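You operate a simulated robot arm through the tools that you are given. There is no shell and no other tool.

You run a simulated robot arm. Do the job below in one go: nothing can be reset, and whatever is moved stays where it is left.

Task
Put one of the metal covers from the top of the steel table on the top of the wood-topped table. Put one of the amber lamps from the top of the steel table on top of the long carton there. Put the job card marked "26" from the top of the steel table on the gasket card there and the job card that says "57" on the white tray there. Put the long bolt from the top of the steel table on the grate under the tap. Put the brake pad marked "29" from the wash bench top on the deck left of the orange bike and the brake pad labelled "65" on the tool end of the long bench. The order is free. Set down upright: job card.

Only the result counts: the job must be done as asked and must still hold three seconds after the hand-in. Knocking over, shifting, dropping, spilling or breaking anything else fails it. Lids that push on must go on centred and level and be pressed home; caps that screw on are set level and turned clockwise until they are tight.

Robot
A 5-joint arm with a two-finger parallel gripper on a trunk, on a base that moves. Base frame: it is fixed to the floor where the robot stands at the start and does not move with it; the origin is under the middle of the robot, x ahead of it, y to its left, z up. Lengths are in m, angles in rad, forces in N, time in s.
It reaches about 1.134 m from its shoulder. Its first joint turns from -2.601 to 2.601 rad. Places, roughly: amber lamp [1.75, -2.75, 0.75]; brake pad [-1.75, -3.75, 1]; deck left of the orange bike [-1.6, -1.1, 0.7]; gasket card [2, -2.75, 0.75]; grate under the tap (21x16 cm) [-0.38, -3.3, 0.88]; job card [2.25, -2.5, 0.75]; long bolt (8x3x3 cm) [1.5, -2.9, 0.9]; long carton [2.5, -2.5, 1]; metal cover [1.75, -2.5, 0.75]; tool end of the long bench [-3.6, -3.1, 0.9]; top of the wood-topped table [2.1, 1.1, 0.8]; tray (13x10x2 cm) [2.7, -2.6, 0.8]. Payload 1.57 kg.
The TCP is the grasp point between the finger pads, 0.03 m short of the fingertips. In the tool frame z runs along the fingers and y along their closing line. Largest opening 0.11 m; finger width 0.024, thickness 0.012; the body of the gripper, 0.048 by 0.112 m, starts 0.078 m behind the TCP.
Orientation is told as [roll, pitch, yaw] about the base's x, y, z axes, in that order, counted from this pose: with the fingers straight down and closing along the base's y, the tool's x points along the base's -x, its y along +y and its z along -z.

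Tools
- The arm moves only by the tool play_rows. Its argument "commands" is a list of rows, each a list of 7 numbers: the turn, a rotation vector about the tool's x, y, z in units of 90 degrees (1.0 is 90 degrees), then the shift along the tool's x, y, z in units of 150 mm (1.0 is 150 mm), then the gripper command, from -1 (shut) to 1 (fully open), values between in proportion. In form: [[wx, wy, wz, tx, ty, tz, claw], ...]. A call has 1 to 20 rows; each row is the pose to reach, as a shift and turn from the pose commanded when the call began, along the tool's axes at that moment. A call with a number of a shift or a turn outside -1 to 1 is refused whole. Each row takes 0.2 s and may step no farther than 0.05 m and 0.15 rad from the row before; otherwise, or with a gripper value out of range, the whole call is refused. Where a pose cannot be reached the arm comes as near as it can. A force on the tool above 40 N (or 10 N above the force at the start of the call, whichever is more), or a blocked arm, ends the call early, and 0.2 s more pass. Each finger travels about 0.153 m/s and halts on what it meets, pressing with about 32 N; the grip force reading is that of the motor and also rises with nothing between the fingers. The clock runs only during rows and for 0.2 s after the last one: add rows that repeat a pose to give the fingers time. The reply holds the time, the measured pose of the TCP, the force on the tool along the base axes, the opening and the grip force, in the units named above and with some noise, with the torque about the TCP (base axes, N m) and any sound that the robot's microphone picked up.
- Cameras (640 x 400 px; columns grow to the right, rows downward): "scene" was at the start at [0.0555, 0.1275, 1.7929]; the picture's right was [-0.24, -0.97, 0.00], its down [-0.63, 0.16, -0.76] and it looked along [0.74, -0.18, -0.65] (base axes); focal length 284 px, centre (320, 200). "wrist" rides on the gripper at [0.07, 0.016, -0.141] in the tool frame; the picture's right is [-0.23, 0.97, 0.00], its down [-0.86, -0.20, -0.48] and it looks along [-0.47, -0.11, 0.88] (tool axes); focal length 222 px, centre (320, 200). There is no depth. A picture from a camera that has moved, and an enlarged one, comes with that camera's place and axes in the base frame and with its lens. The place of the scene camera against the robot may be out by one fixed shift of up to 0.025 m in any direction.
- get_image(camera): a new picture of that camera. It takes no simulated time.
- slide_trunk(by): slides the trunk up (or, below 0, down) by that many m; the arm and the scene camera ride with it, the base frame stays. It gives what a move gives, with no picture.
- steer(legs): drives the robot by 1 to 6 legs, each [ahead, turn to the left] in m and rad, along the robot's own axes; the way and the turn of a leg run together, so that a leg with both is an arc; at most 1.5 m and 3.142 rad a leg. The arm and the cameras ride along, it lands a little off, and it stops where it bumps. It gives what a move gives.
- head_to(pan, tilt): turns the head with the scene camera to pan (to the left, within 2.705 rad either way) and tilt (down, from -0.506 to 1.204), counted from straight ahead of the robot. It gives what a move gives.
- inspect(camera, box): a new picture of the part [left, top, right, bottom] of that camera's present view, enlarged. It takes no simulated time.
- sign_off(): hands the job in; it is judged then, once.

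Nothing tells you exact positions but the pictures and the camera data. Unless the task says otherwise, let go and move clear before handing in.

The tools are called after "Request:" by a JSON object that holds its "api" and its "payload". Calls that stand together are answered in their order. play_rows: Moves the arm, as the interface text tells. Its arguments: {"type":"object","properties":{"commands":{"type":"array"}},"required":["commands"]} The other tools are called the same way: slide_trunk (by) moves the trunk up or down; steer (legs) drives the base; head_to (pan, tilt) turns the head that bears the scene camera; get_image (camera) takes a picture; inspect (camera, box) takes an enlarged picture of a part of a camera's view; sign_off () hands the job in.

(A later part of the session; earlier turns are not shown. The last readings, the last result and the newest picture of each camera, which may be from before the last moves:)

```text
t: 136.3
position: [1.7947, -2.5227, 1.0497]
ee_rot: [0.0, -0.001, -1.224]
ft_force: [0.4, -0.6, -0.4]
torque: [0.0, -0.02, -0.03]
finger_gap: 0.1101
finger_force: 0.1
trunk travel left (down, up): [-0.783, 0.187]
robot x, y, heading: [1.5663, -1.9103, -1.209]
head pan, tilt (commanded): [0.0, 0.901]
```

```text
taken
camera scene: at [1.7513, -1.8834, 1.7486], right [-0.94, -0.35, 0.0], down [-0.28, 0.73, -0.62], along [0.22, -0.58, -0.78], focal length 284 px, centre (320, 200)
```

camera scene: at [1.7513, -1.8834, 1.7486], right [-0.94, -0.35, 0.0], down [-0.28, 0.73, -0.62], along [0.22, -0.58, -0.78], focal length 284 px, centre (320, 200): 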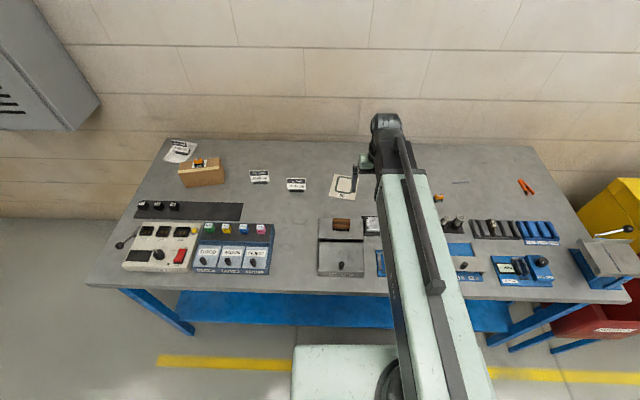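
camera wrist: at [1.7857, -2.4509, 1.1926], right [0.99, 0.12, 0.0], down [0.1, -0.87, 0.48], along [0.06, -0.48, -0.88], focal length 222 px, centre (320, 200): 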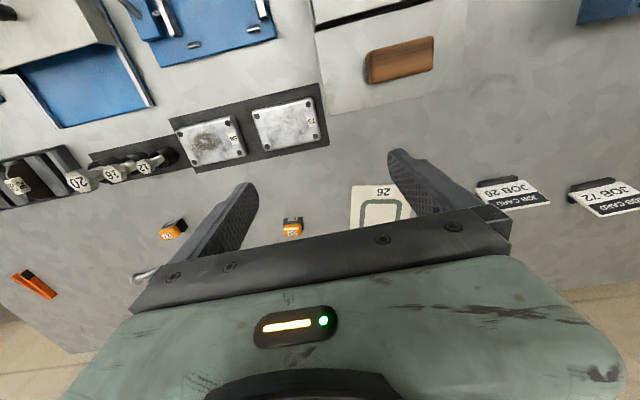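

I head for card 26 at about (2.11,-2.577).

Request:
{"api": "play_rows", "payload": {"commands": [[0, 0, 0, -0.132, 0.232, 0, 1], [0, 0, 0, -0.264, 0.464, 0, 1], [0, 0, 0, -0.396, 0.695, 0, 1], [0, 0, 0, -0.528, 0.927, 0, 1], [0, 0, 0, -0.528, 0.927, 0, 1]]}}

Request:
{"api": "play_rows", "payload": {"commands": [[0, 0, 0, -0.132, 0.232, 0, 1], [0, 0, 0, -0.264, 0.464, 0, 1], [0, 0, 0, -0.396, 0.695, 0, 1], [0, 0, 0, -0.528, 0.927, 0, 1], [0, 0, 0, -0.528, 0.927, 0, 1]]}}

Request:
{"api": "get_image", "payload": {"camera": "wrist"}}

Request:
{"api": "inspect", "payload": {"camera": "wrist", "box": [190, 90, 450, 252]}}

```text
t: 137.5
position: [1.9524, -2.5486, 1.0505]
ee_rot: [-0.001, 0.001, -1.221]
ft_force: [0.4, 0.3, -0.4]
torque: [-0.03, 0.0, 0.0]
finger_gap: 0.11
finger_force: 0.0
trunk travel left (down, up): [-0.783, 0.187]
robot x, y, heading: [1.563, -1.9118, -1.207]
head pan, tilt (commanded): [0.0, 0.901]
```

```text
t: 138.7
position: [2.1091, -2.5773, 1.0493]
ee_rot: [-0.001, 0.001, -1.222]
ft_force: [-0.2, -0.4, -0.3]
torque: [-0.05, 0.01, -0.02]
finger_gap: 0.1098
finger_force: 0.0
trunk travel left (down, up): [-0.783, 0.187]
robot x, y, heading: [1.564, -1.9133, -1.212]
head pan, tilt (commanded): [0.0, 0.901]
```

```text
taken
camera wrist: at [2.1005, -2.5062, 1.1926], right [0.99, 0.12, 0.0], down [0.1, -0.87, 0.48], along [0.06, -0.48, -0.88], focal length 222 px, centre (320, 200)
```

wrist: 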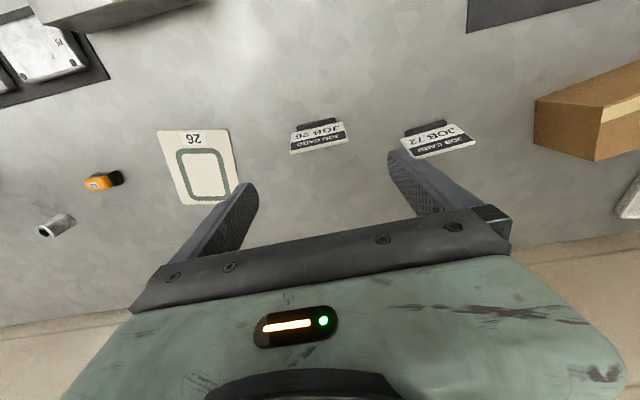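

```text
2.46 times, centred on (320, 171) of wrist
camera zoom: at [2.1005, -2.5062, 1.1926], right [0.99, 0.12, 0.0], down [0.1, -0.87, 0.48], along [0.06, -0.48, -0.88], focal length 547 px, centre (320, 271)
```

zoom: 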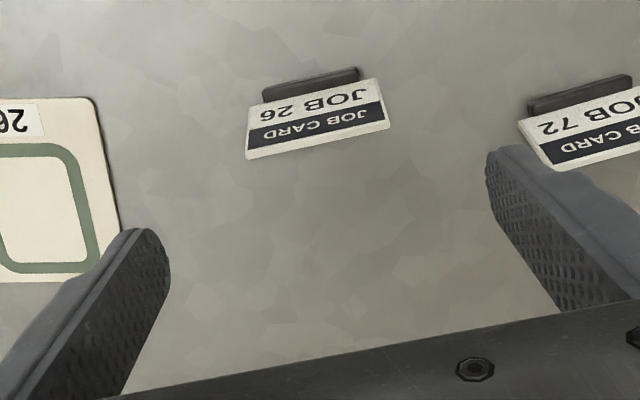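

Card 26 is centred and aligned (0.35 rad). I go down and grip it by its edges.

Request:
{"api": "slide_trunk", "payload": {"by": -0.1}}

Request:
{"api": "inspect", "payload": {"camera": "wrist", "box": [190, 90, 450, 252]}}

Request:
{"api": "slide_trunk", "payload": {"by": -0.061}}

Request:
{"api": "inspect", "payload": {"camera": "wrist", "box": [190, 90, 450, 252]}}

```text
t: 140.0
position: [2.1082, -2.5785, 0.9508]
ee_rot: [-0.002, 0.001, -1.223]
ft_force: [0.0, -0.5, 0.5]
torque: [0.0, -0.01, 0.0]
finger_gap: 0.1099
finger_force: 0.0
trunk travel left (down, up): [-0.683, 0.287]
robot x, y, heading: [1.5664, -1.9127, -1.213]
head pan, tilt (commanded): [0.0, 0.901]
```

```text
2.46 times, centred on (320, 171) of wrist
camera zoom: at [2.1, -2.5062, 1.0927], right [0.99, 0.12, 0.0], down [0.1, -0.87, 0.48], along [0.06, -0.48, -0.88], focal length 547 px, centre (320, 271)
```

zoom: 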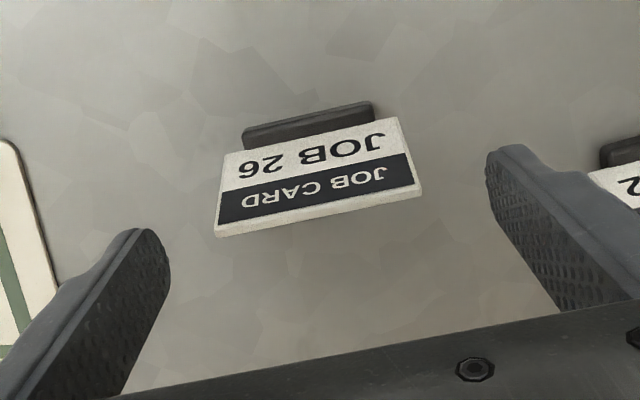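

```text
t: 141.0
position: [2.1076, -2.5776, 0.8879]
ee_rot: [0.0, 0.001, -1.224]
ft_force: [-0.3, -0.5, -0.2]
torque: [-0.03, -0.01, 0.04]
finger_gap: 0.1101
finger_force: 0.1
trunk travel left (down, up): [-0.622, 0.348]
robot x, y, heading: [1.5671, -1.911, -1.211]
head pan, tilt (commanded): [0.0, 0.901]
```

```text
2.46 times, centred on (320, 171) of wrist
camera zoom: at [2.1001, -2.5062, 1.0316], right [0.99, 0.12, 0.0], down [0.1, -0.87, 0.48], along [0.06, -0.48, -0.88], focal length 547 px, centre (320, 271)
```

zoom: 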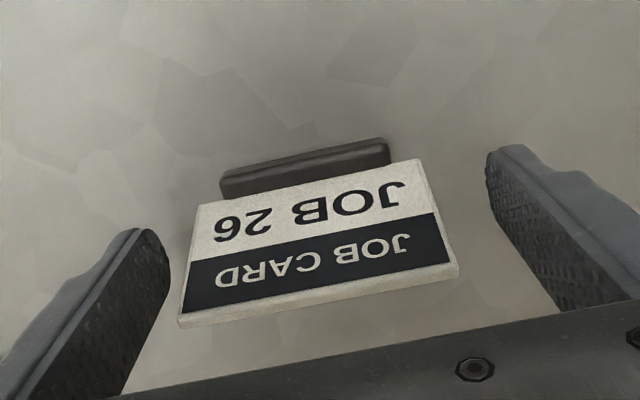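

Request:
{"api": "play_rows", "payload": {"commands": [[0, 0, 0, 0, 0, 0, 0.7], [0, 0, 0, 0, 0, 0, 0.5], [0, 0, 0, 0, 0, 0, 0.3], [0, 0, 0, 0, 0, 0, 0], [0, 0, 0, 0, 0, 0, -0.3], [0, 0, 0, 0, 0, 0, -0.3]]}}

Request:
{"api": "slide_trunk", "payload": {"by": 0.1}}

Request:
{"api": "get_image", "payload": {"camera": "wrist"}}

```text
t: 142.4
position: [2.1085, -2.5779, 0.8887]
ee_rot: [0.0, 0.001, -1.223]
ft_force: [0.8, 0.6, 0.3]
torque: [0.02, -0.02, -0.01]
finger_gap: 0.0783
finger_force: 32.1
trunk travel left (down, up): [-0.622, 0.348]
robot x, y, heading: [1.5692, -1.9114, -1.206]
head pan, tilt (commanded): [0.0, 0.901]
```

```text
t: 143.8
position: [2.1091, -2.5775, 0.9886]
ee_rot: [-0.001, 0.0, -1.224]
ft_force: [0.7, 0.5, -1.0]
torque: [0.02, 0.01, -0.04]
finger_gap: 0.0781
finger_force: 31.8
trunk travel left (down, up): [-0.722, 0.248]
robot x, y, heading: [1.5704, -1.9135, -1.21]
head pan, tilt (commanded): [0.0, 0.901]
```

```text
taken
camera wrist: at [2.1002, -2.5064, 1.1315], right [0.99, 0.12, 0.0], down [0.1, -0.87, 0.48], along [0.06, -0.48, -0.88], focal length 222 px, centre (320, 200)
```

wrist: 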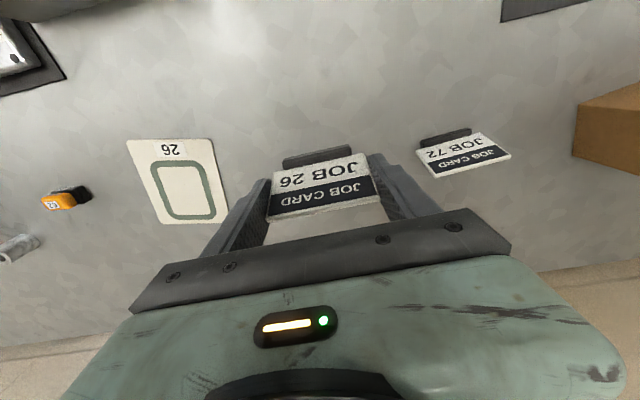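

Card 26 is held. The gasket card's centre is at (1.923,-2.662); I carry the card there.

Request:
{"api": "play_rows", "payload": {"commands": [[0, 0, 0, -0.023, -0.227, 0, -0.3], [0, 0, 0, -0.046, -0.455, 0, -0.3], [0, 0, 0, -0.07, -0.682, 0, -0.3], [0, 0, 0, -0.07, -0.682, 0, -0.3]]}}

Request:
{"api": "play_rows", "payload": {"commands": [[0, 0, 0.03, -0.023, -0.227, 0, -0.3], [0, 0, 0.06, -0.046, -0.455, 0, -0.3], [0, 0, 0.09, -0.07, -0.682, 0, -0.3], [0, 0, 0.09, -0.07, -0.682, 0, -0.3]]}}

Request:
{"api": "get_image", "payload": {"camera": "wrist"}}

```text
t: 144.8
position: [2.0148, -2.6225, 0.9882]
ee_rot: [0.0, 0.0, -1.222]
ft_force: [0.5, 0.1, -1.2]
torque: [-0.01, 0.0, 0.0]
finger_gap: 0.0783
finger_force: 32.5
trunk travel left (down, up): [-0.722, 0.248]
robot x, y, heading: [1.5675, -1.9139, -1.208]
head pan, tilt (commanded): [0.0, 0.901]
```

```text
t: 145.8
position: [1.9211, -2.6669, 0.9892]
ee_rot: [0.001, -0.001, -1.365]
ft_force: [0.8, -1.1, -0.9]
torque: [0.02, 0.02, -0.01]
finger_gap: 0.0783
finger_force: 32.1
trunk travel left (down, up): [-0.722, 0.248]
robot x, y, heading: [1.5692, -1.9094, -1.208]
head pan, tilt (commanded): [0.0, 0.901]
```

```text
taken
camera wrist: at [1.9232, -2.5938, 1.1316], right [1.0, -0.02, 0.0], down [-0.02, -0.88, 0.48], along [-0.01, -0.48, -0.88], focal length 222 px, centre (320, 200)
```

wrist: 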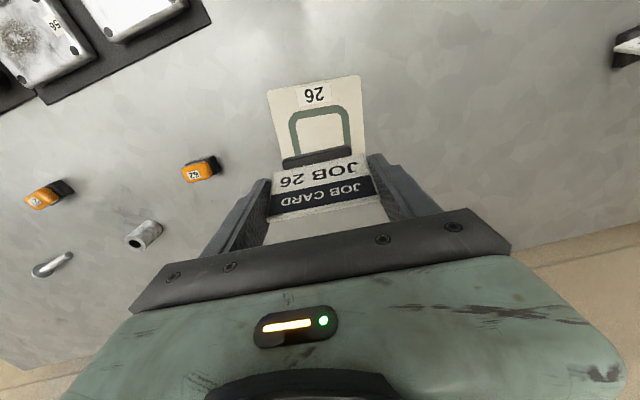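

Request:
{"api": "slide_trunk", "payload": {"by": -0.093}}

Request:
{"api": "slide_trunk", "payload": {"by": -0.003}}

Request:
{"api": "inspect", "payload": {"camera": "wrist", "box": [190, 50, 450, 212]}}

```text
t: 147.0
position: [1.9219, -2.6659, 0.896]
ee_rot: [0.0, 0.001, -1.364]
ft_force: [-0.6, 0.1, -0.5]
torque: [0.0, 0.03, -0.05]
finger_gap: 0.0783
finger_force: 32.1
trunk travel left (down, up): [-0.629, 0.341]
robot x, y, heading: [1.5645, -1.912, -1.205]
head pan, tilt (commanded): [0.0, 0.901]
```

```text
t: 147.6
position: [1.922, -2.6661, 0.8924]
ee_rot: [-0.001, -0.002, -1.365]
ft_force: [0.6, -0.2, -0.6]
torque: [0.0, 0.0, -0.01]
finger_gap: 0.0782
finger_force: 32.2
trunk travel left (down, up): [-0.626, 0.344]
robot x, y, heading: [1.5684, -1.9121, -1.211]
head pan, tilt (commanded): [0.0, 0.901]
```

```text
2.46 times, centred on (320, 131) of wrist
camera zoom: at [1.9235, -2.5935, 1.0356], right [1.0, -0.02, 0.0], down [-0.02, -0.88, 0.48], along [-0.01, -0.48, -0.88], focal length 547 px, centre (320, 370)
```

zoom: 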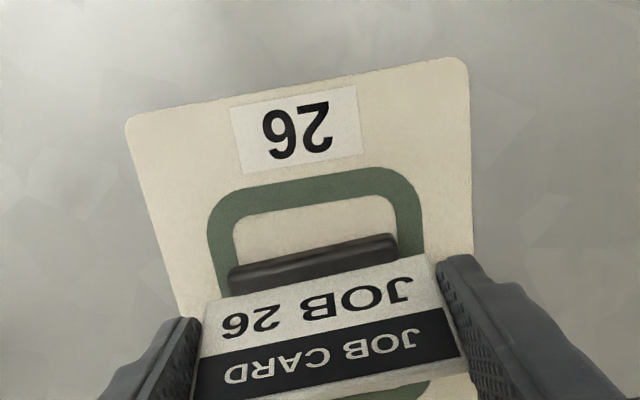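

Request:
{"api": "slide_trunk", "payload": {"by": -0.002}}

Request:
{"api": "slide_trunk", "payload": {"by": -0.0015}}

```text
t: 148.1
position: [1.9211, -2.6656, 0.8936]
ee_rot: [0.002, -0.002, -1.366]
ft_force: [2.3, -6.5, 22.3]
torque: [-0.22, -0.08, -0.01]
finger_gap: 0.0784
finger_force: 31.8
trunk travel left (down, up): [-0.624, 0.346]
robot x, y, heading: [1.5651, -1.9095, -1.214]
head pan, tilt (commanded): [0.0, 0.901]
```

```text
t: 148.6
position: [1.9223, -2.6645, 0.8923]
ee_rot: [0.0, -0.004, -1.364]
ft_force: [2.7, -5.0, 29.6]
torque: [-0.06, -0.08, -0.03]
finger_gap: 0.0785
finger_force: 31.8
trunk travel left (down, up): [-0.623, 0.347]
robot x, y, heading: [1.5657, -1.9074, -1.206]
head pan, tilt (commanded): [0.0, 0.901]
```

Contact made; I ease off and release card 26.

Request:
{"api": "slide_trunk", "payload": {"by": 0.002}}

Request:
{"api": "play_rows", "payload": {"commands": [[0, 0, 0, 0, 0, 0, 0.45], [0, 0, 0, 0, 0, 0, 0.55], [0, 0, 0, 0, 0, 0, 0.75], [0, 0, 0, 0, 0, 0, 0.75]]}}

Request:
{"api": "slide_trunk", "payload": {"by": 0.15}}

Request:
{"api": "get_image", "payload": {"camera": "wrist"}}

Request:
{"api": "get_image", "payload": {"camera": "scene"}}

```text
t: 149.1
position: [1.9218, -2.665, 0.8916]
ee_rot: [0.0, -0.001, -1.365]
ft_force: [-0.7, 1.8, 5.7]
torque: [0.19, 0.0, 0.03]
finger_gap: 0.0784
finger_force: 32.1
trunk travel left (down, up): [-0.625, 0.345]
robot x, y, heading: [1.5651, -1.9096, -1.209]
head pan, tilt (commanded): [0.0, 0.901]
```

```text
t: 150.1
position: [1.9221, -2.6669, 0.8909]
ee_rot: [0.0, 0.001, -1.364]
ft_force: [-0.7, 0.8, -0.1]
torque: [0.01, -0.01, -0.02]
finger_gap: 0.0963
finger_force: 0.0
trunk travel left (down, up): [-0.625, 0.345]
robot x, y, heading: [1.5696, -1.9138, -1.207]
head pan, tilt (commanded): [0.0, 0.901]
```

```text
t: 151.9
position: [1.9233, -2.6656, 1.0404]
ee_rot: [0.001, -0.001, -1.365]
ft_force: [0.0, 0.5, 1.1]
torque: [-0.03, -0.01, 0.02]
finger_gap: 0.0965
finger_force: 0.0
trunk travel left (down, up): [-0.775, 0.195]
robot x, y, heading: [1.5645, -1.9067, -1.21]
head pan, tilt (commanded): [0.0, 0.901]
```

```text
taken
camera wrist: at [1.9236, -2.5936, 1.184], right [1.0, -0.02, 0.0], down [-0.02, -0.88, 0.48], along [-0.01, -0.48, -0.88], focal length 222 px, centre (320, 200)
```

wrist: 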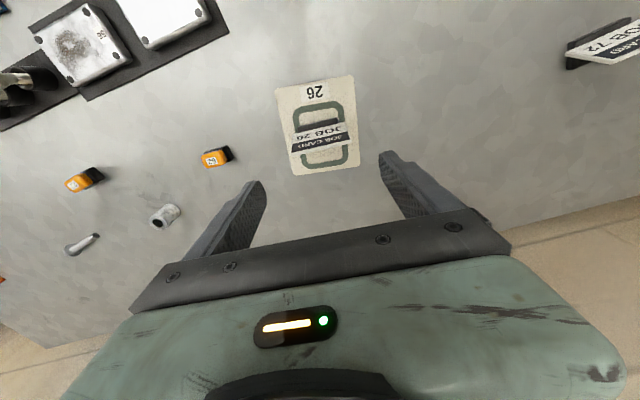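

```text
taken
camera scene: at [1.7513, -1.8834, 1.7401], right [-0.94, -0.35, 0.0], down [-0.28, 0.73, -0.62], along [0.22, -0.58, -0.78], focal length 284 px, centre (320, 200)
```

scene: 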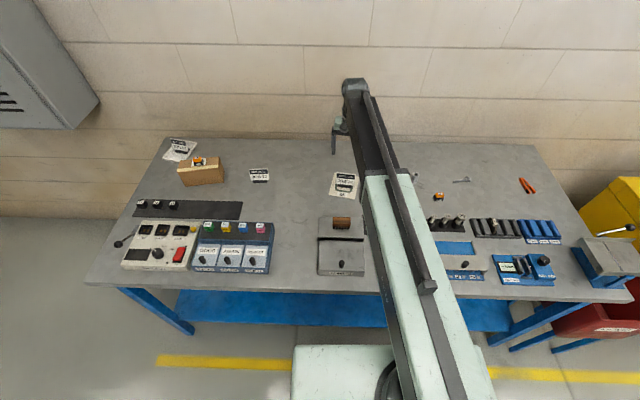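

Card 26 stands on the gasket card. Next a metal cover: I move above the left (worn) cover near (1.636,-2.548).

Request:
{"api": "play_rows", "payload": {"commands": [[0, 0, 0, 0.145, -0.214, 0, 1], [0, 0, 0, 0.29, -0.428, 0, 1], [0, 0, 0, 0.434, -0.643, 0, 1], [0, 0, 0, 0.579, -0.857, 0, 1], [0, 0, 0, 0.579, -0.857, 0, 1]]}}

Request:
{"api": "play_rows", "payload": {"commands": [[0, 0, 0, 0.145, -0.214, 0, 1], [0, 0, 0, 0.29, -0.428, 0, 1], [0, 0, 0, 0.434, -0.643, 0, 1], [0, 0, 0, 0.579, -0.857, 0, 1], [0, 0, 0, 0.579, -0.857, 0, 1]]}}

Request:
{"api": "get_image", "payload": {"camera": "wrist"}}

Request:
{"api": "inspect", "payload": {"camera": "wrist", "box": [190, 50, 450, 212]}}

```text
t: 153.1
position: [1.7762, -2.607, 1.0419]
ee_rot: [0.0, -0.001, -1.366]
ft_force: [0.4, -1.0, -0.2]
torque: [0.02, -0.02, 0.01]
finger_gap: 0.11
finger_force: 0.2
trunk travel left (down, up): [-0.775, 0.195]
robot x, y, heading: [1.5662, -1.9124, -1.213]
head pan, tilt (commanded): [0.0, 0.901]
```

```text
t: 154.3
position: [1.6315, -2.5453, 1.0409]
ee_rot: [0.001, 0.001, -1.364]
ft_force: [0.2, -0.5, -0.2]
torque: [0.02, -0.01, 0.03]
finger_gap: 0.1101
finger_force: 0.1
trunk travel left (down, up): [-0.775, 0.195]
robot x, y, heading: [1.5678, -1.9142, -1.209]
head pan, tilt (commanded): [0.0, 0.901]
```

```text
taken
camera wrist: at [1.6333, -2.474, 1.1842], right [1.0, -0.02, 0.0], down [-0.02, -0.88, 0.48], along [-0.01, -0.48, -0.88], focal length 222 px, centre (320, 200)
```

wrist: 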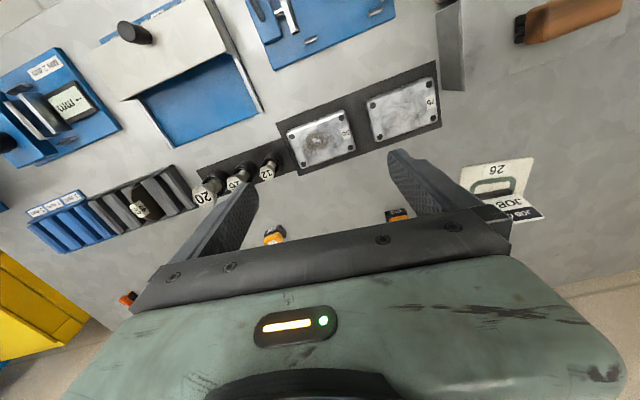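

```text
2.46 times, centred on (320, 131) of wrist
camera zoom: at [1.6333, -2.474, 1.1842], right [1.0, -0.02, 0.0], down [-0.02, -0.88, 0.48], along [-0.01, -0.48, -0.88], focal length 547 px, centre (320, 370)
```

zoom: 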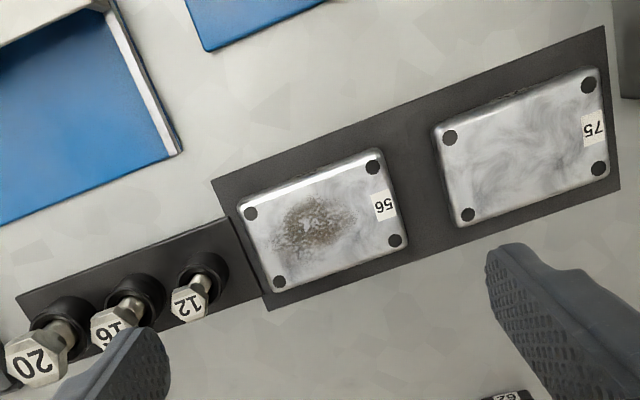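

The worn cover is 0.087×0.053 m, centred (1.633,-2.553), turned 0.39 rad. I turn the fingers to close across its short side.

Request:
{"api": "play_rows", "payload": {"commands": [[0, 0, 0.09, -0.052, 0, 0, 1], [0, 0, 0.18, -0.052, 0, 0, 1], [0, 0, 0.27, -0.052, 0, 0, 1], [0, 0, 0.36, -0.052, 0, 0, 1], [0, 0, 0.45, -0.052, 0, 0, 1], [0, 0, 0.54, -0.052, 0, 0, 1], [0, 0, 0.63, -0.052, 0, 0, 1], [0, 0, 0.72, -0.052, 0, 0, 1], [0, 0, 0.81, -0.052, 0, 0, 1], [0, 0, 0.8836, -0.052, 0, 0, 1], [0, 0, 0.8836, -0.052, 0, 0, 1]]}}

Request:
{"api": "get_image", "payload": {"camera": "wrist"}}

Request:
{"api": "get_image", "payload": {"camera": "scene"}}

```text
t: 156.7
position: [1.6367, -2.5568, 1.0429]
ee_rot: [0.001, -0.001, -2.755]
ft_force: [0.0, -0.1, 0.6]
torque: [0.04, -0.03, 0.01]
finger_gap: 0.1102
finger_force: 0.0
trunk travel left (down, up): [-0.775, 0.195]
robot x, y, heading: [1.5666, -1.9088, -1.206]
head pan, tilt (commanded): [0.0, 0.901]
```

```text
taken
camera wrist: at [1.7077, -2.5448, 1.1841], right [0.16, -0.99, 0.0], down [-0.87, -0.14, 0.48], along [-0.47, -0.08, -0.88], focal length 222 px, centre (320, 200)
```

wrist: 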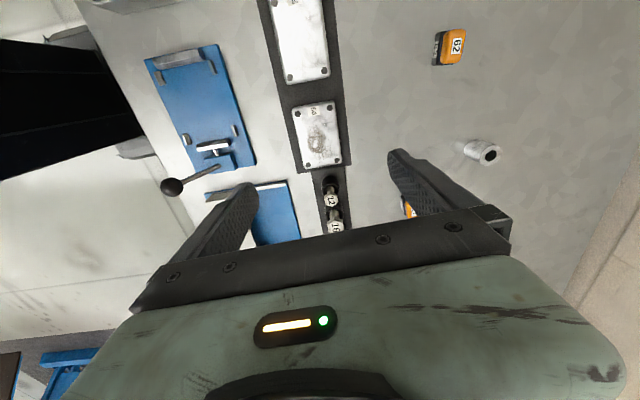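

```text
taken
camera scene: at [1.7512, -1.8832, 1.7401], right [-0.94, -0.35, 0.0], down [-0.28, 0.73, -0.62], along [0.22, -0.58, -0.78], focal length 284 px, centre (320, 200)
```

scene: 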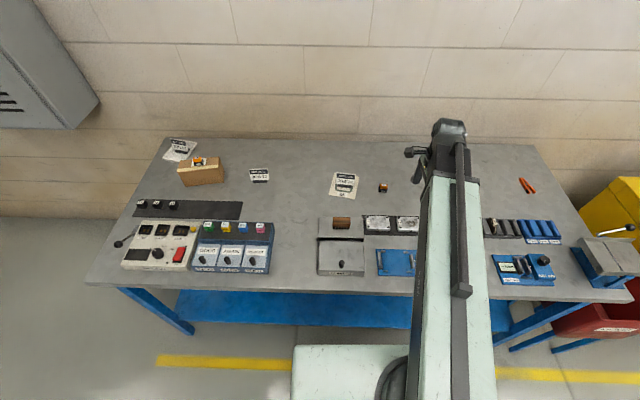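

Request:
{"api": "play_rows", "payload": {"commands": [[0, 0, 0, 0.003, -0.025, 0, 1], [0, 0, 0, 0.003, -0.025, 0, 1]]}}

Request:
{"api": "slide_trunk", "payload": {"by": -0.13}}

Request:
{"api": "get_image", "payload": {"camera": "wrist"}}

Request:
{"api": "get_image", "payload": {"camera": "scene"}}

```text
t: 157.3
position: [1.6364, -2.5527, 1.0411]
ee_rot: [-0.001, 0.0, -2.753]
ft_force: [0.1, -0.5, 0.7]
torque: [0.0, -0.03, 0.01]
finger_gap: 0.1098
finger_force: 0.2
trunk travel left (down, up): [-0.775, 0.195]
robot x, y, heading: [1.5663, -1.9085, -1.209]
head pan, tilt (commanded): [0.0, 0.901]
```

```text
t: 158.8
position: [1.6363, -2.5524, 0.9111]
ee_rot: [-0.001, 0.001, -2.753]
ft_force: [0.8, -0.9, 0.6]
torque: [-0.03, 0.0, 0.01]
finger_gap: 0.1098
finger_force: 0.1
trunk travel left (down, up): [-0.645, 0.325]
robot x, y, heading: [1.5691, -1.9147, -1.21]
head pan, tilt (commanded): [0.0, 0.901]
```

```text
taken
camera wrist: at [1.7069, -2.5405, 1.0542], right [0.16, -0.99, 0.0], down [-0.87, -0.14, 0.48], along [-0.47, -0.08, -0.88], focal length 222 px, centre (320, 200)
```

wrist: 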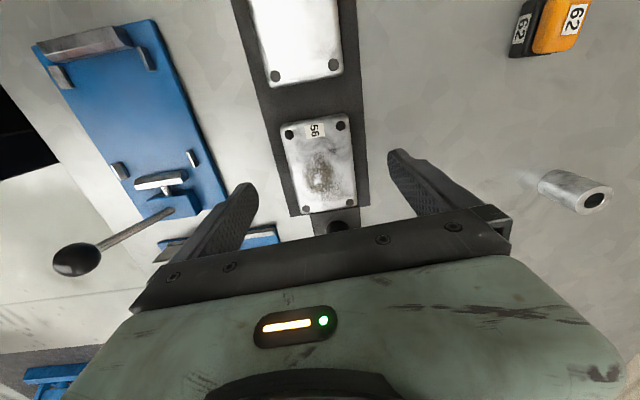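

```text
taken
camera scene: at [1.7512, -1.8832, 1.6102], right [-0.94, -0.35, 0.0], down [-0.28, 0.73, -0.62], along [0.22, -0.58, -0.78], focal length 284 px, centre (320, 200)
```

scene: 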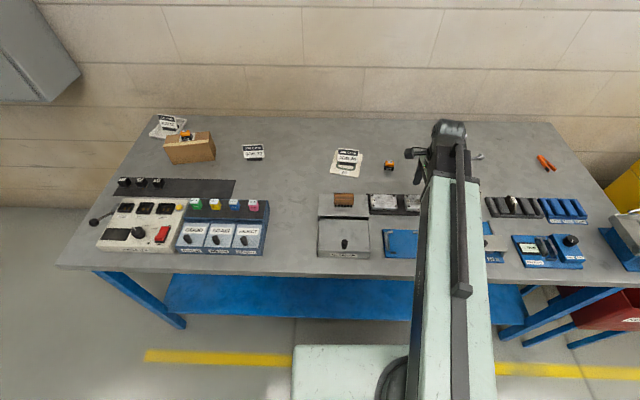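

Request:
{"api": "play_rows", "payload": {"commands": [[0, 0, 0, 0.027, 0, 0, 1], [0, 0, 0, 0.027, 0, 0, 1]]}}

Request:
{"api": "slide_trunk", "payload": {"by": -0.027}}

Request:
{"api": "inspect", "payload": {"camera": "wrist", "box": [190, 90, 450, 252]}}

```text
t: 159.4
position: [1.6413, -2.5504, 0.9118]
ee_rot: [0.0, 0.0, -2.752]
ft_force: [-0.3, 0.2, 0.1]
torque: [0.0, 0.02, -0.02]
finger_gap: 0.1102
finger_force: 0.0
trunk travel left (down, up): [-0.645, 0.325]
robot x, y, heading: [1.5657, -1.9142, -1.214]
head pan, tilt (commanded): [0.0, 0.901]
```

```text
t: 160.2
position: [1.6414, -2.5512, 0.8841]
ee_rot: [-0.001, -0.001, -2.753]
ft_force: [-0.5, -1.0, 0.3]
torque: [0.03, -0.03, 0.01]
finger_gap: 0.1101
finger_force: 0.0
trunk travel left (down, up): [-0.618, 0.352]
robot x, y, heading: [1.5636, -1.9107, -1.206]
head pan, tilt (commanded): [0.0, 0.901]
```

```text
2.46 times, centred on (320, 171) of wrist
camera zoom: at [1.7115, -2.539, 1.0271], right [0.16, -0.99, 0.0], down [-0.87, -0.14, 0.48], along [-0.47, -0.08, -0.88], focal length 547 px, centre (320, 271)
```

zoom: 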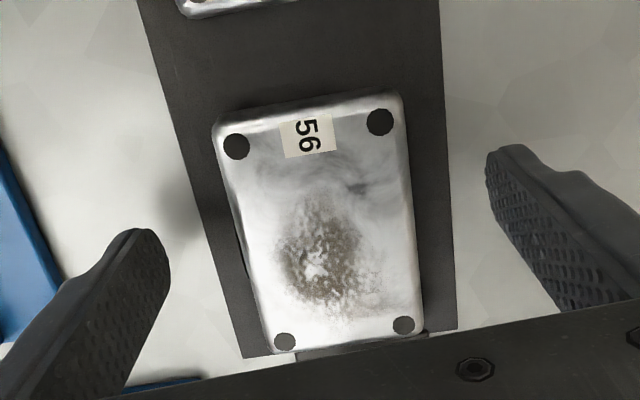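

Request:
{"api": "slide_trunk", "payload": {"by": -0.004}}

Request:
{"api": "play_rows", "payload": {"commands": [[0, 0, 0, 0, 0, 0, 0.6], [0, 0, 0, 0, 0, 0, 0.3], [0, 0, 0, 0, 0, 0, 0], [0, 0, 0, 0, 0, 0, -0.4], [0, 0, 0, 0, 0, 0, -0.8], [0, 0, 0, 0, 0, 0, -0.8]]}}

Request:
{"api": "slide_trunk", "payload": {"by": 0.03}}

Request:
{"api": "inspect", "payload": {"camera": "wrist", "box": [190, 90, 450, 252]}}

```text
t: 160.7
position: [1.64, -2.5505, 0.8812]
ee_rot: [0.0, 0.001, -2.754]
ft_force: [-0.3, -0.4, -0.6]
torque: [0.0, 0.01, 0.01]
finger_gap: 0.1098
finger_force: 0.2
trunk travel left (down, up): [-0.614, 0.356]
robot x, y, heading: [1.5648, -1.9083, -1.211]
head pan, tilt (commanded): [0.0, 0.901]
```

```text
t: 162.1
position: [1.6414, -2.5512, 0.8807]
ee_rot: [-0.002, 0.0, -2.753]
ft_force: [-0.1, -2.2, 1.2]
torque: [-0.08, -0.07, -0.09]
finger_gap: 0.0604
finger_force: 31.7
trunk travel left (down, up): [-0.614, 0.356]
robot x, y, heading: [1.5683, -1.9095, -1.211]
head pan, tilt (commanded): [0.0, 0.901]
```

```text
t: 162.8
position: [1.6412, -2.553, 0.9104]
ee_rot: [-0.001, 0.0, -2.753]
ft_force: [0.4, -0.1, -1.2]
torque: [0.03, -0.01, 0.05]
finger_gap: 0.0605
finger_force: 32.1
trunk travel left (down, up): [-0.644, 0.326]
robot x, y, heading: [1.5639, -1.913, -1.212]
head pan, tilt (commanded): [0.0, 0.901]
```

```text
2.46 times, centred on (320, 171) of wrist
camera zoom: at [1.7115, -2.5392, 1.0531], right [0.16, -0.99, 0.0], down [-0.87, -0.14, 0.48], along [-0.47, -0.08, -0.88], focal length 547 px, centre (320, 271)
```

zoom: 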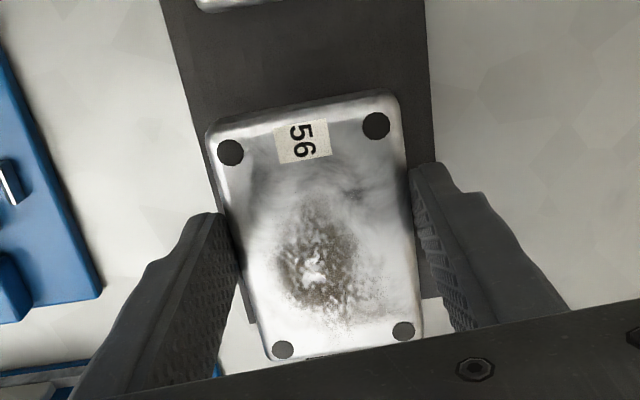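

The worn cover 56 is gripped. I lift it and drive to the wood-topped table.

Request:
{"api": "slide_trunk", "payload": {"by": 0.18}}

Request:
{"api": "steer", "payload": {"legs": [[-0.6, 0], [0, 2.914], [1.0, 0], [0.9, 0], [0, -1.336]]}}

Request:
{"api": "get_image", "payload": {"camera": "scene"}}

Request:
{"api": "get_image", "payload": {"camera": "wrist"}}

```text
t: 164.8
position: [1.6404, -2.5513, 1.0895]
ee_rot: [-0.001, 0.0, -2.751]
ft_force: [-1.1, -0.2, -1.9]
torque: [0.03, -0.01, 0.0]
finger_gap: 0.0602
finger_force: 31.7
trunk travel left (down, up): [-0.824, 0.146]
robot x, y, heading: [1.5675, -1.9123, -1.208]
head pan, tilt (commanded): [0.0, 0.901]
```

```text
t: 187.7
position: [1.7187, 0.6327, 1.0902]
ee_rot: [0.001, 0.0, -1.177]
ft_force: [-0.7, -0.1, -1.0]
torque: [-0.02, 0.02, -0.03]
finger_gap: 0.059
finger_force: 32.3
trunk travel left (down, up): [-0.824, 0.146]
robot x, y, heading: [1.0731, 0.5739, 0.372]
head pan, tilt (commanded): [0.0, 0.901]
```

```text
taken
camera scene: at [1.0532, 0.7427, 1.789], right [0.36, -0.93, 0.0], down [-0.73, -0.29, -0.62], along [0.58, 0.23, -0.78], focal length 284 px, centre (320, 200)
```

scene: 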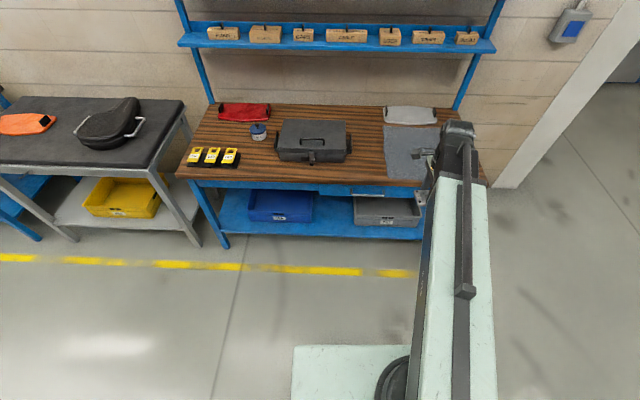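

```text
taken
camera wrist: at [1.7073, 0.7047, 1.233], right [0.99, 0.16, 0.0], down [0.14, -0.87, 0.48], along [0.08, -0.47, -0.88], focal length 222 px, centre (320, 200)
```

wrist: 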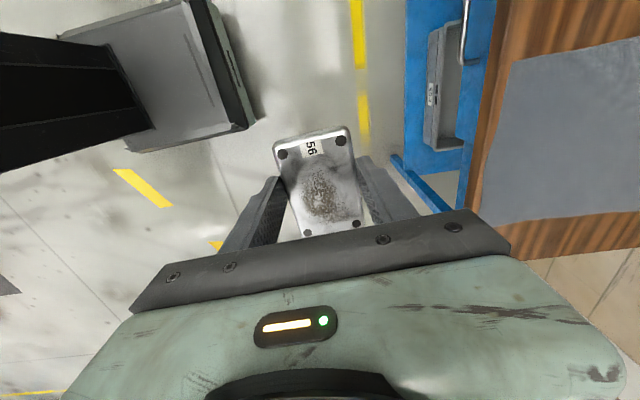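

I see the wood table: free wood between the toolbox and the grey mat, near the front edge (about (2.01,0.86)). I drive closer.

Request:
{"api": "steer", "payload": {"legs": [[0.3, 0]]}}

Request:
{"api": "get_image", "payload": {"camera": "scene"}}

Request:
{"api": "get_image", "payload": {"camera": "wrist"}}

```text
t: 189.7
position: [1.9964, 0.745, 1.0905]
ee_rot: [0.002, 0.001, -1.174]
ft_force: [0.0, 1.5, -1.2]
torque: [-0.01, 0.0, 0.01]
finger_gap: 0.0596
finger_force: 31.9
trunk travel left (down, up): [-0.824, 0.146]
robot x, y, heading: [1.3498, 0.6816, 0.378]
head pan, tilt (commanded): [0.0, 0.901]
```

```text
taken
camera scene: at [1.3306, 0.8505, 1.7891], right [0.37, -0.93, 0.0], down [-0.73, -0.29, -0.62], along [0.58, 0.23, -0.78], focal length 284 px, centre (320, 200)
```

scene: 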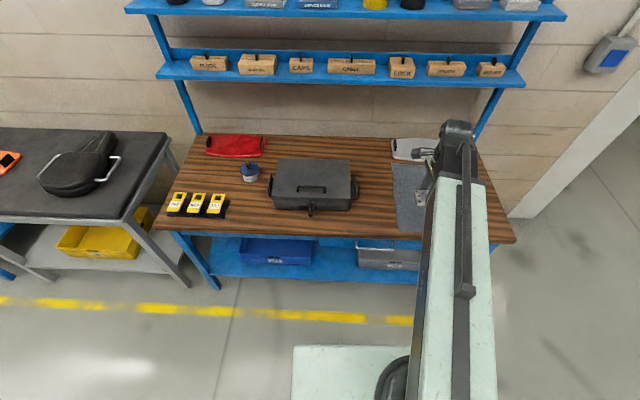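

```text
taken
camera wrist: at [1.9843, 0.8155, 1.2328], right [0.99, 0.17, 0.0], down [0.15, -0.87, 0.48], along [0.08, -0.47, -0.88], focal length 222 px, centre (320, 200)
```

wrist: 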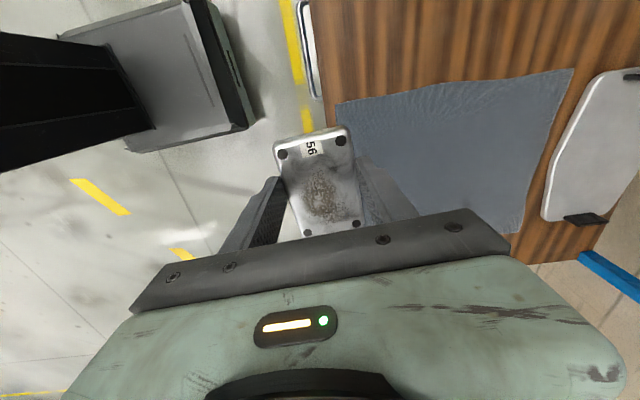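

The wrist view gives the front edge at (1.982,0.813) and a table top near z≈0.80. I move over the free spot at (2.052,0.885).

Request:
{"api": "play_rows", "payload": {"commands": [[0, 0, 0, 0.18, 0.176, 0, -0.8], [0, 0, 0, 0.36, 0.352, 0, -0.8], [0, 0, 0, 0.54, 0.527, 0, -0.8], [0, 0, 0, 0.72, 0.703, 0, -0.8], [0, 0, 0, 0.72, 0.703, 0, -0.8]]}}

Request:
{"api": "slide_trunk", "payload": {"by": -0.15}}

Request:
{"api": "get_image", "payload": {"camera": "wrist"}}

Request:
{"api": "get_image", "payload": {"camera": "scene"}}

```text
t: 190.9
position: [2.0496, 0.8849, 1.0898]
ee_rot: [-0.001, 0.0, -1.176]
ft_force: [-0.7, 0.6, -2.1]
torque: [0.02, 0.02, 0.01]
finger_gap: 0.0593
finger_force: 31.2
trunk travel left (down, up): [-0.824, 0.146]
robot x, y, heading: [1.3501, 0.686, 0.375]
head pan, tilt (commanded): [0.0, 0.901]
```

```text
t: 192.7
position: [2.0504, 0.883, 0.9399]
ee_rot: [0.0, -0.001, -1.174]
ft_force: [-0.6, 1.1, -1.6]
torque: [0.01, 0.05, 0.0]
finger_gap: 0.0591
finger_force: 32.4
trunk travel left (down, up): [-0.674, 0.296]
robot x, y, heading: [1.3501, 0.6847, 0.376]
head pan, tilt (commanded): [0.0, 0.901]
```

```text
taken
camera wrist: at [2.0376, 0.9547, 1.0831], right [0.99, 0.17, 0.0], down [0.15, -0.87, 0.48], along [0.08, -0.47, -0.88], focal length 222 px, centre (320, 200)
```

wrist: 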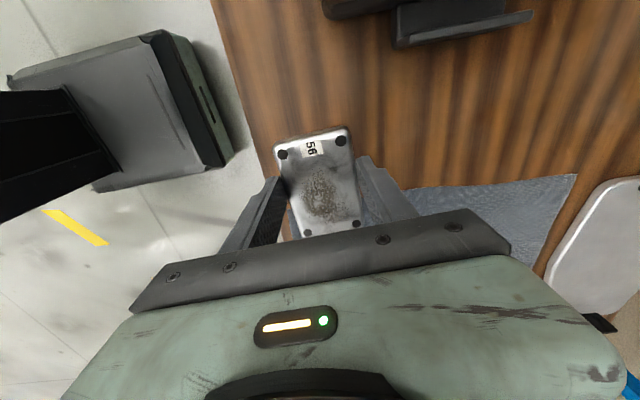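

```text
taken
camera scene: at [1.3301, 0.8504, 1.6392], right [0.37, -0.93, 0.0], down [-0.73, -0.29, -0.62], along [0.58, 0.23, -0.78], focal length 284 px, centre (320, 200)
```

scene: 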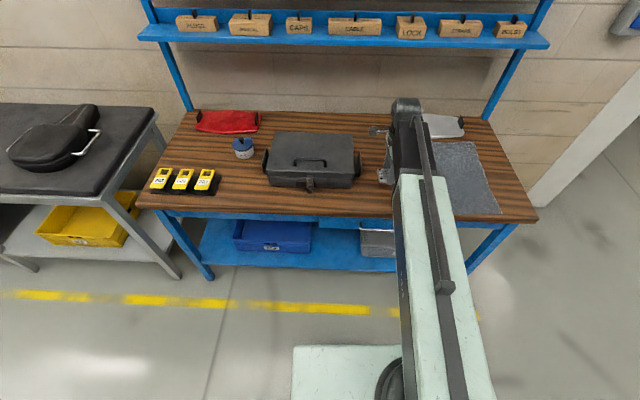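

Request:
{"api": "slide_trunk", "payload": {"by": -0.08}}

Request:
{"api": "get_image", "payload": {"camera": "wrist"}}

Request:
{"api": "inspect", "payload": {"camera": "scene", "box": [300, 90, 460, 190]}}

```text
t: 193.9
position: [2.0507, 0.8841, 0.8603]
ee_rot: [0.001, -0.002, -1.175]
ft_force: [-0.3, -0.4, -1.0]
torque: [0.03, -0.02, 0.0]
finger_gap: 0.0592
finger_force: 32.0
trunk travel left (down, up): [-0.594, 0.376]
robot x, y, heading: [1.3496, 0.6867, 0.377]
head pan, tilt (commanded): [0.0, 0.901]
```

```text
taken
camera wrist: at [2.0376, 0.9548, 1.003], right [0.99, 0.17, 0.0], down [0.15, -0.87, 0.48], along [0.08, -0.47, -0.88], focal length 222 px, centre (320, 200)
```

wrist: 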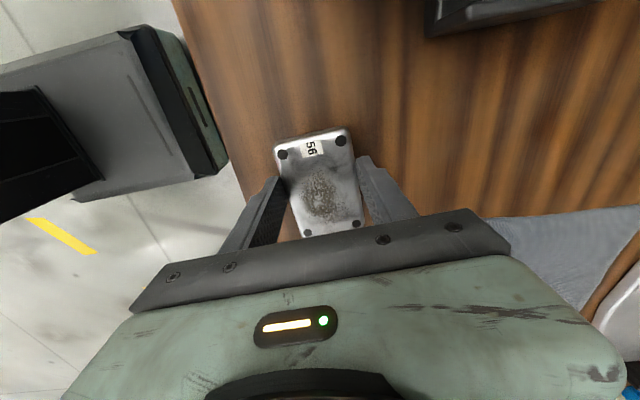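

```text
4.00 times, centred on (380, 140) of scene
camera zoom: at [1.33, 0.8504, 1.5591], right [0.37, -0.93, 0.0], down [-0.73, -0.29, -0.62], along [0.58, 0.23, -0.78], focal length 1138 px, centre (80, 440)
```

zoom: 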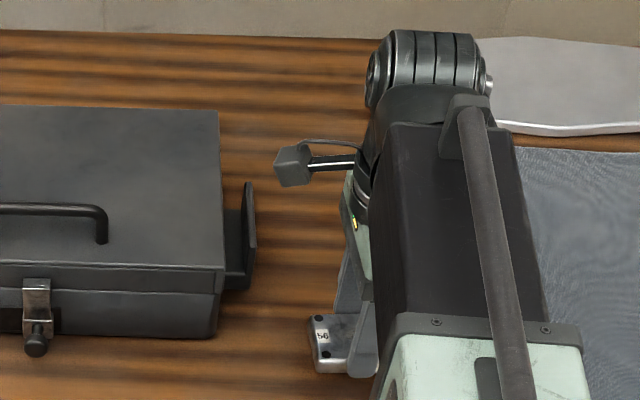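

Request:
{"api": "slide_trunk", "payload": {"by": -0.02}}

Request:
{"api": "slide_trunk", "payload": {"by": -0.005}}

Request:
{"api": "slide_trunk", "payload": {"by": -0.004}}

```text
t: 194.5
position: [2.0494, 0.8833, 0.8403]
ee_rot: [0.0, -0.001, -1.174]
ft_force: [-0.8, 0.1, -0.9]
torque: [0.01, -0.01, 0.03]
finger_gap: 0.0591
finger_force: 32.4
trunk travel left (down, up): [-0.574, 0.396]
robot x, y, heading: [1.3494, 0.6842, 0.376]
head pan, tilt (commanded): [0.0, 0.901]
```

```text
t: 195.1
position: [2.0495, 0.884, 0.8374]
ee_rot: [0.003, -0.002, -1.175]
ft_force: [10.5, 3.8, 32.8]
torque: [0.16, -0.44, 0.02]
finger_gap: 0.0594
finger_force: 32.2
trunk travel left (down, up): [-0.569, 0.401]
robot x, y, heading: [1.3486, 0.6849, 0.376]
head pan, tilt (commanded): [0.0, 0.901]
```

```text
t: 195.6
position: [2.048, 0.8829, 0.8321]
ee_rot: [-0.001, 0.001, -1.175]
ft_force: [1.7, -0.1, 25.6]
torque: [0.01, -0.12, 0.06]
finger_gap: 0.0595
finger_force: 31.6
trunk travel left (down, up): [-0.565, 0.405]
robot x, y, heading: [1.3456, 0.6866, 0.377]
head pan, tilt (commanded): [0.0, 0.901]
```

The cover is on the wood; I ease off and release.

Request:
{"api": "slide_trunk", "payload": {"by": 0.002}}

Request:
{"api": "play_rows", "payload": {"commands": [[0, 0, 0, 0, 0, 0, 0.1], [0, 0, 0, 0, 0, 0, 0.2], [0, 0, 0, 0, 0, 0, 0.4], [0, 0, 0, 0, 0, 0, 0.6], [0, 0, 0, 0, 0, 0, 0.6]]}}

Request:
{"api": "get_image", "payload": {"camera": "wrist"}}

Request:
{"api": "slide_trunk", "payload": {"by": 0.2}}

Request:
{"api": "get_image", "payload": {"camera": "wrist"}}

```text
t: 196.1
position: [2.0493, 0.883, 0.8333]
ee_rot: [0.0, 0.0, -1.174]
ft_force: [-0.6, 0.2, -1.2]
torque: [0.03, 0.01, 0.0]
finger_gap: 0.0593
finger_force: 31.6
trunk travel left (down, up): [-0.567, 0.403]
robot x, y, heading: [1.3507, 0.6843, 0.377]
head pan, tilt (commanded): [0.0, 0.901]
```

```text
t: 197.3
position: [2.05, 0.8841, 0.8328]
ee_rot: [0.0, -0.001, -1.175]
ft_force: [0.4, -0.3, -0.3]
torque: [0.0, -0.02, 0.05]
finger_gap: 0.0881
finger_force: 0.0
trunk travel left (down, up): [-0.567, 0.403]
robot x, y, heading: [1.3486, 0.688, 0.376]
head pan, tilt (commanded): [0.0, 0.901]
```

```text
taken
camera wrist: at [2.0375, 0.9548, 0.9761], right [0.99, 0.17, 0.0], down [0.15, -0.87, 0.48], along [0.08, -0.47, -0.88], focal length 222 px, centre (320, 200)
```

wrist: 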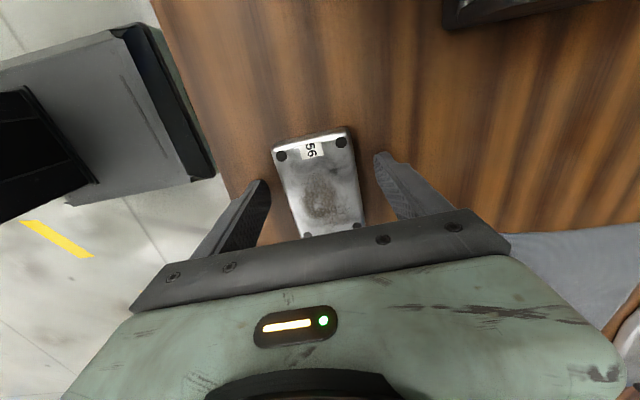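

```text
t: 199.5
position: [2.0496, 0.8839, 1.0335]
ee_rot: [-0.001, 0.0, -1.175]
ft_force: [0.9, 0.7, 0.2]
torque: [-0.01, 0.0, -0.03]
finger_gap: 0.0878
finger_force: 0.0
trunk travel left (down, up): [-0.767, 0.203]
robot x, y, heading: [1.3519, 0.685, 0.375]
head pan, tilt (commanded): [0.0, 0.901]
```

```text
taken
camera wrist: at [2.0376, 0.9548, 1.176], right [0.99, 0.17, 0.0], down [0.15, -0.87, 0.48], along [0.08, -0.47, -0.88], focal length 222 px, centre (320, 200)
```

wrist: 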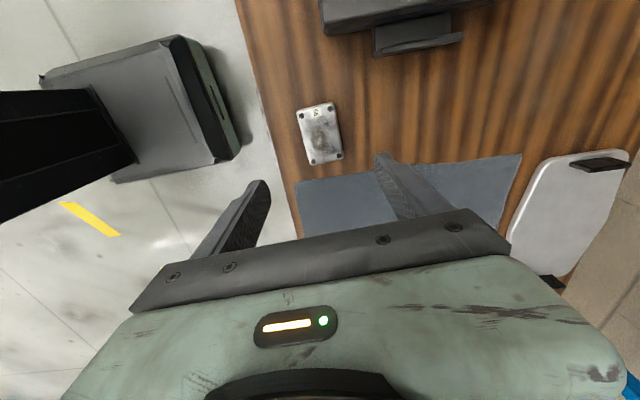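

The cover lies flat on the wood. Now the bolt: I drive back to the steel table's right part.

Request:
{"api": "steer", "payload": {"legs": [[-0.6, 0], [0, -1.8455], [1.0, 0], [0.95, 0], [0, 0.25]]}}

Request:
{"api": "get_image", "payload": {"camera": "scene"}}

```text
t: 217.6
position: [1.2243, -2.1904, 1.0322]
ee_rot: [-0.001, 0.0, -2.757]
ft_force: [0.1, -0.1, -0.6]
torque: [0.0, -0.03, 0.02]
finger_gap: 0.0882
finger_force: 0.0
trunk travel left (down, up): [-0.767, 0.203]
robot x, y, heading: [1.0263, -1.4901, -1.214]
head pan, tilt (commanded): [0.0, 0.901]
```

```text
taken
camera scene: at [1.2117, -1.4634, 1.7321], right [-0.94, -0.35, 0.0], down [-0.27, 0.73, -0.62], along [0.22, -0.58, -0.78], focal length 284 px, centre (320, 200)
```

scene: 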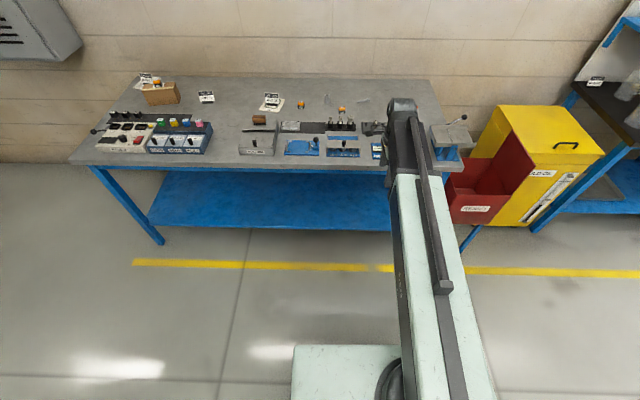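

Request:
{"api": "steer", "payload": {"legs": [[0.55, 0]]}}

Request:
{"api": "get_image", "payload": {"camera": "wrist"}}

Request:
{"api": "get_image", "payload": {"camera": "scene"}}

```text
t: 220.7
position: [1.4059, -2.7016, 1.033]
ee_rot: [-0.001, 0.0, -2.765]
ft_force: [0.7, 0.0, 0.6]
torque: [0.0, -0.02, -0.01]
finger_gap: 0.0881
finger_force: 0.0
trunk travel left (down, up): [-0.767, 0.203]
robot x, y, heading: [1.2133, -1.9967, -1.232]
head pan, tilt (commanded): [0.0, 0.901]
```

```text
taken
camera wrist: at [1.4769, -2.691, 1.176], right [0.15, -0.99, 0.0], down [-0.87, -0.13, 0.48], along [-0.47, -0.07, -0.88], focal length 222 px, centre (320, 200)
```

wrist: 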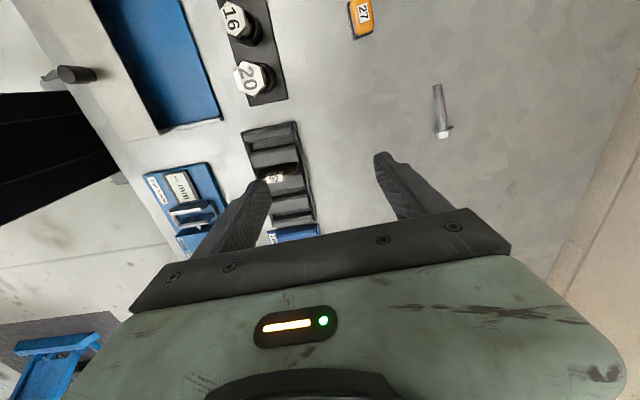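

```text
taken
camera scene: at [1.3999, -1.9756, 1.7321], right [-0.94, -0.34, 0.0], down [-0.26, 0.74, -0.62], along [0.21, -0.58, -0.78], focal length 284 px, centre (320, 200)
```

scene: 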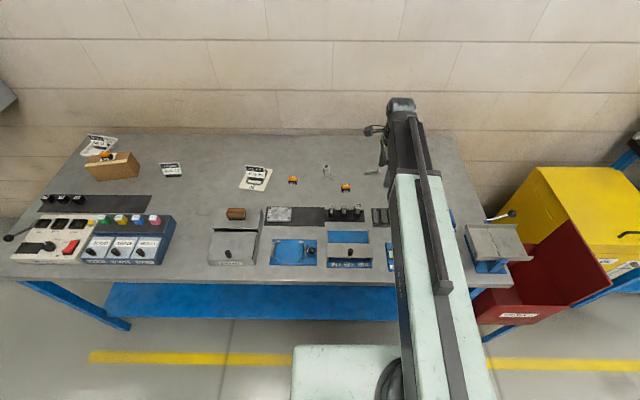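

The bolt lies with its head near (1.437,-2.873) and tail near (1.492,-2.841). I move over it and align the fingers across the shaft.

Request:
{"api": "play_rows", "payload": {"commands": [[0, 0, -0.02, -0.01, 0.277, 0, 1], [0, 0, -0.05, -0.02, 0.553, 0, 1], [0, 0, -0.07, -0.03, 0.83, 0, 1], [0, 0, -0.094, -0.035, 0.99, 0, 1], [0, 0, -0.094, -0.035, 0.99, 0, 1]]}}

Request:
{"api": "get_image", "payload": {"camera": "wrist"}}

Request:
{"api": "inspect", "payload": {"camera": "wrist", "box": [240, 50, 440, 175]}}

```text
t: 221.9
position: [1.4572, -2.8452, 1.0337]
ee_rot: [0.0, -0.001, -2.618]
ft_force: [-0.4, -0.1, -0.4]
torque: [-0.02, 0.0, 0.01]
finger_gap: 0.1099
finger_force: 0.1
trunk travel left (down, up): [-0.767, 0.203]
robot x, y, heading: [1.2146, -2.0017, -1.227]
head pan, tilt (commanded): [0.0, 0.901]
```

```text
taken
camera wrist: at [1.5252, -2.8234, 1.1761], right [0.29, -0.96, 0.0], down [-0.84, -0.26, 0.48], along [-0.46, -0.14, -0.88], focal length 222 px, centre (320, 200)
```

wrist: 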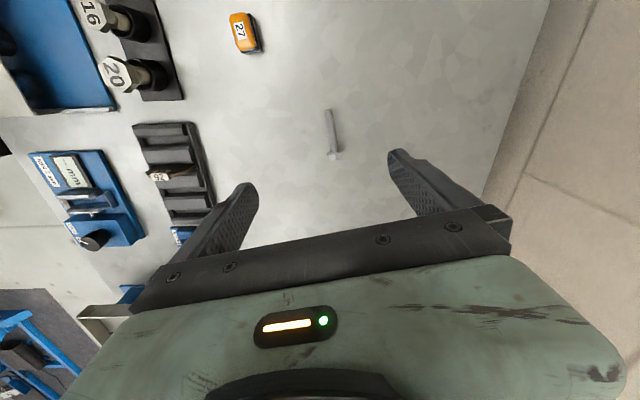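

```text
3.20 times, centred on (340, 112) of wrist
camera zoom: at [1.5252, -2.8234, 1.1761], right [0.29, -0.96, 0.0], down [-0.84, -0.26, 0.48], along [-0.46, -0.14, -0.88], focal length 711 px, centre (256, 480)
```

zoom: 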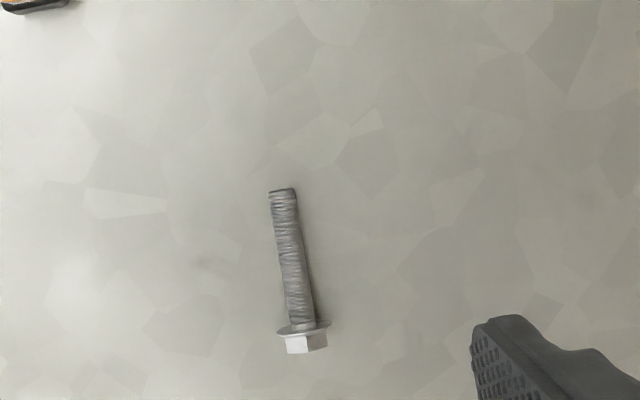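

Request:
{"api": "play_rows", "payload": {"commands": [[0, 0, 0.036, -0.046, 0.103, 0, 1], [0, 0, 0.036, -0.046, 0.103, 0, 1]]}}

Request:
{"api": "slide_trunk", "payload": {"by": -0.12}}

Request:
{"api": "inspect", "payload": {"camera": "wrist", "box": [190, 90, 450, 252]}}

```text
t: 222.5
position: [1.4593, -2.8611, 1.0326]
ee_rot: [-0.001, 0.0, -2.673]
ft_force: [-0.7, 0.2, 0.3]
torque: [0.01, -0.05, -0.01]
finger_gap: 0.1101
finger_force: 0.0
trunk travel left (down, up): [-0.767, 0.203]
robot x, y, heading: [1.211, -1.9965, -1.227]
head pan, tilt (commanded): [0.0, 0.901]
```

```text
t: 224.0
position: [1.4592, -2.8603, 0.9131]
ee_rot: [0.0, 0.001, -2.674]
ft_force: [0.0, 0.2, 0.8]
torque: [-0.01, -0.02, 0.03]
finger_gap: 0.1097
finger_force: 0.0
trunk travel left (down, up): [-0.647, 0.323]
robot x, y, heading: [1.2123, -1.996, -1.23]
head pan, tilt (commanded): [0.0, 0.901]
```

```text
2.46 times, centred on (320, 171) of wrist
camera zoom: at [1.5282, -2.8432, 1.0561], right [0.24, -0.97, 0.0], down [-0.85, -0.21, 0.48], along [-0.47, -0.11, -0.88], focal length 547 px, centre (320, 271)
```

zoom: 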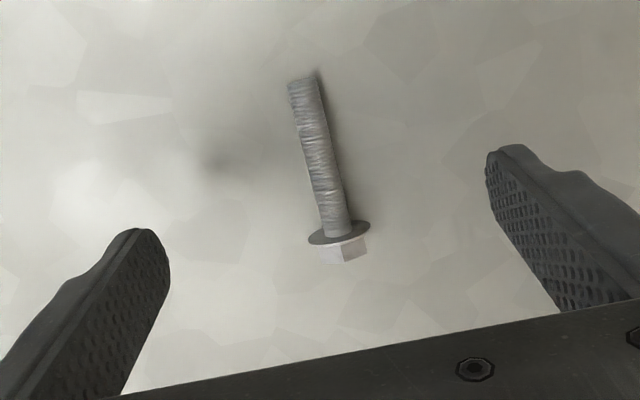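

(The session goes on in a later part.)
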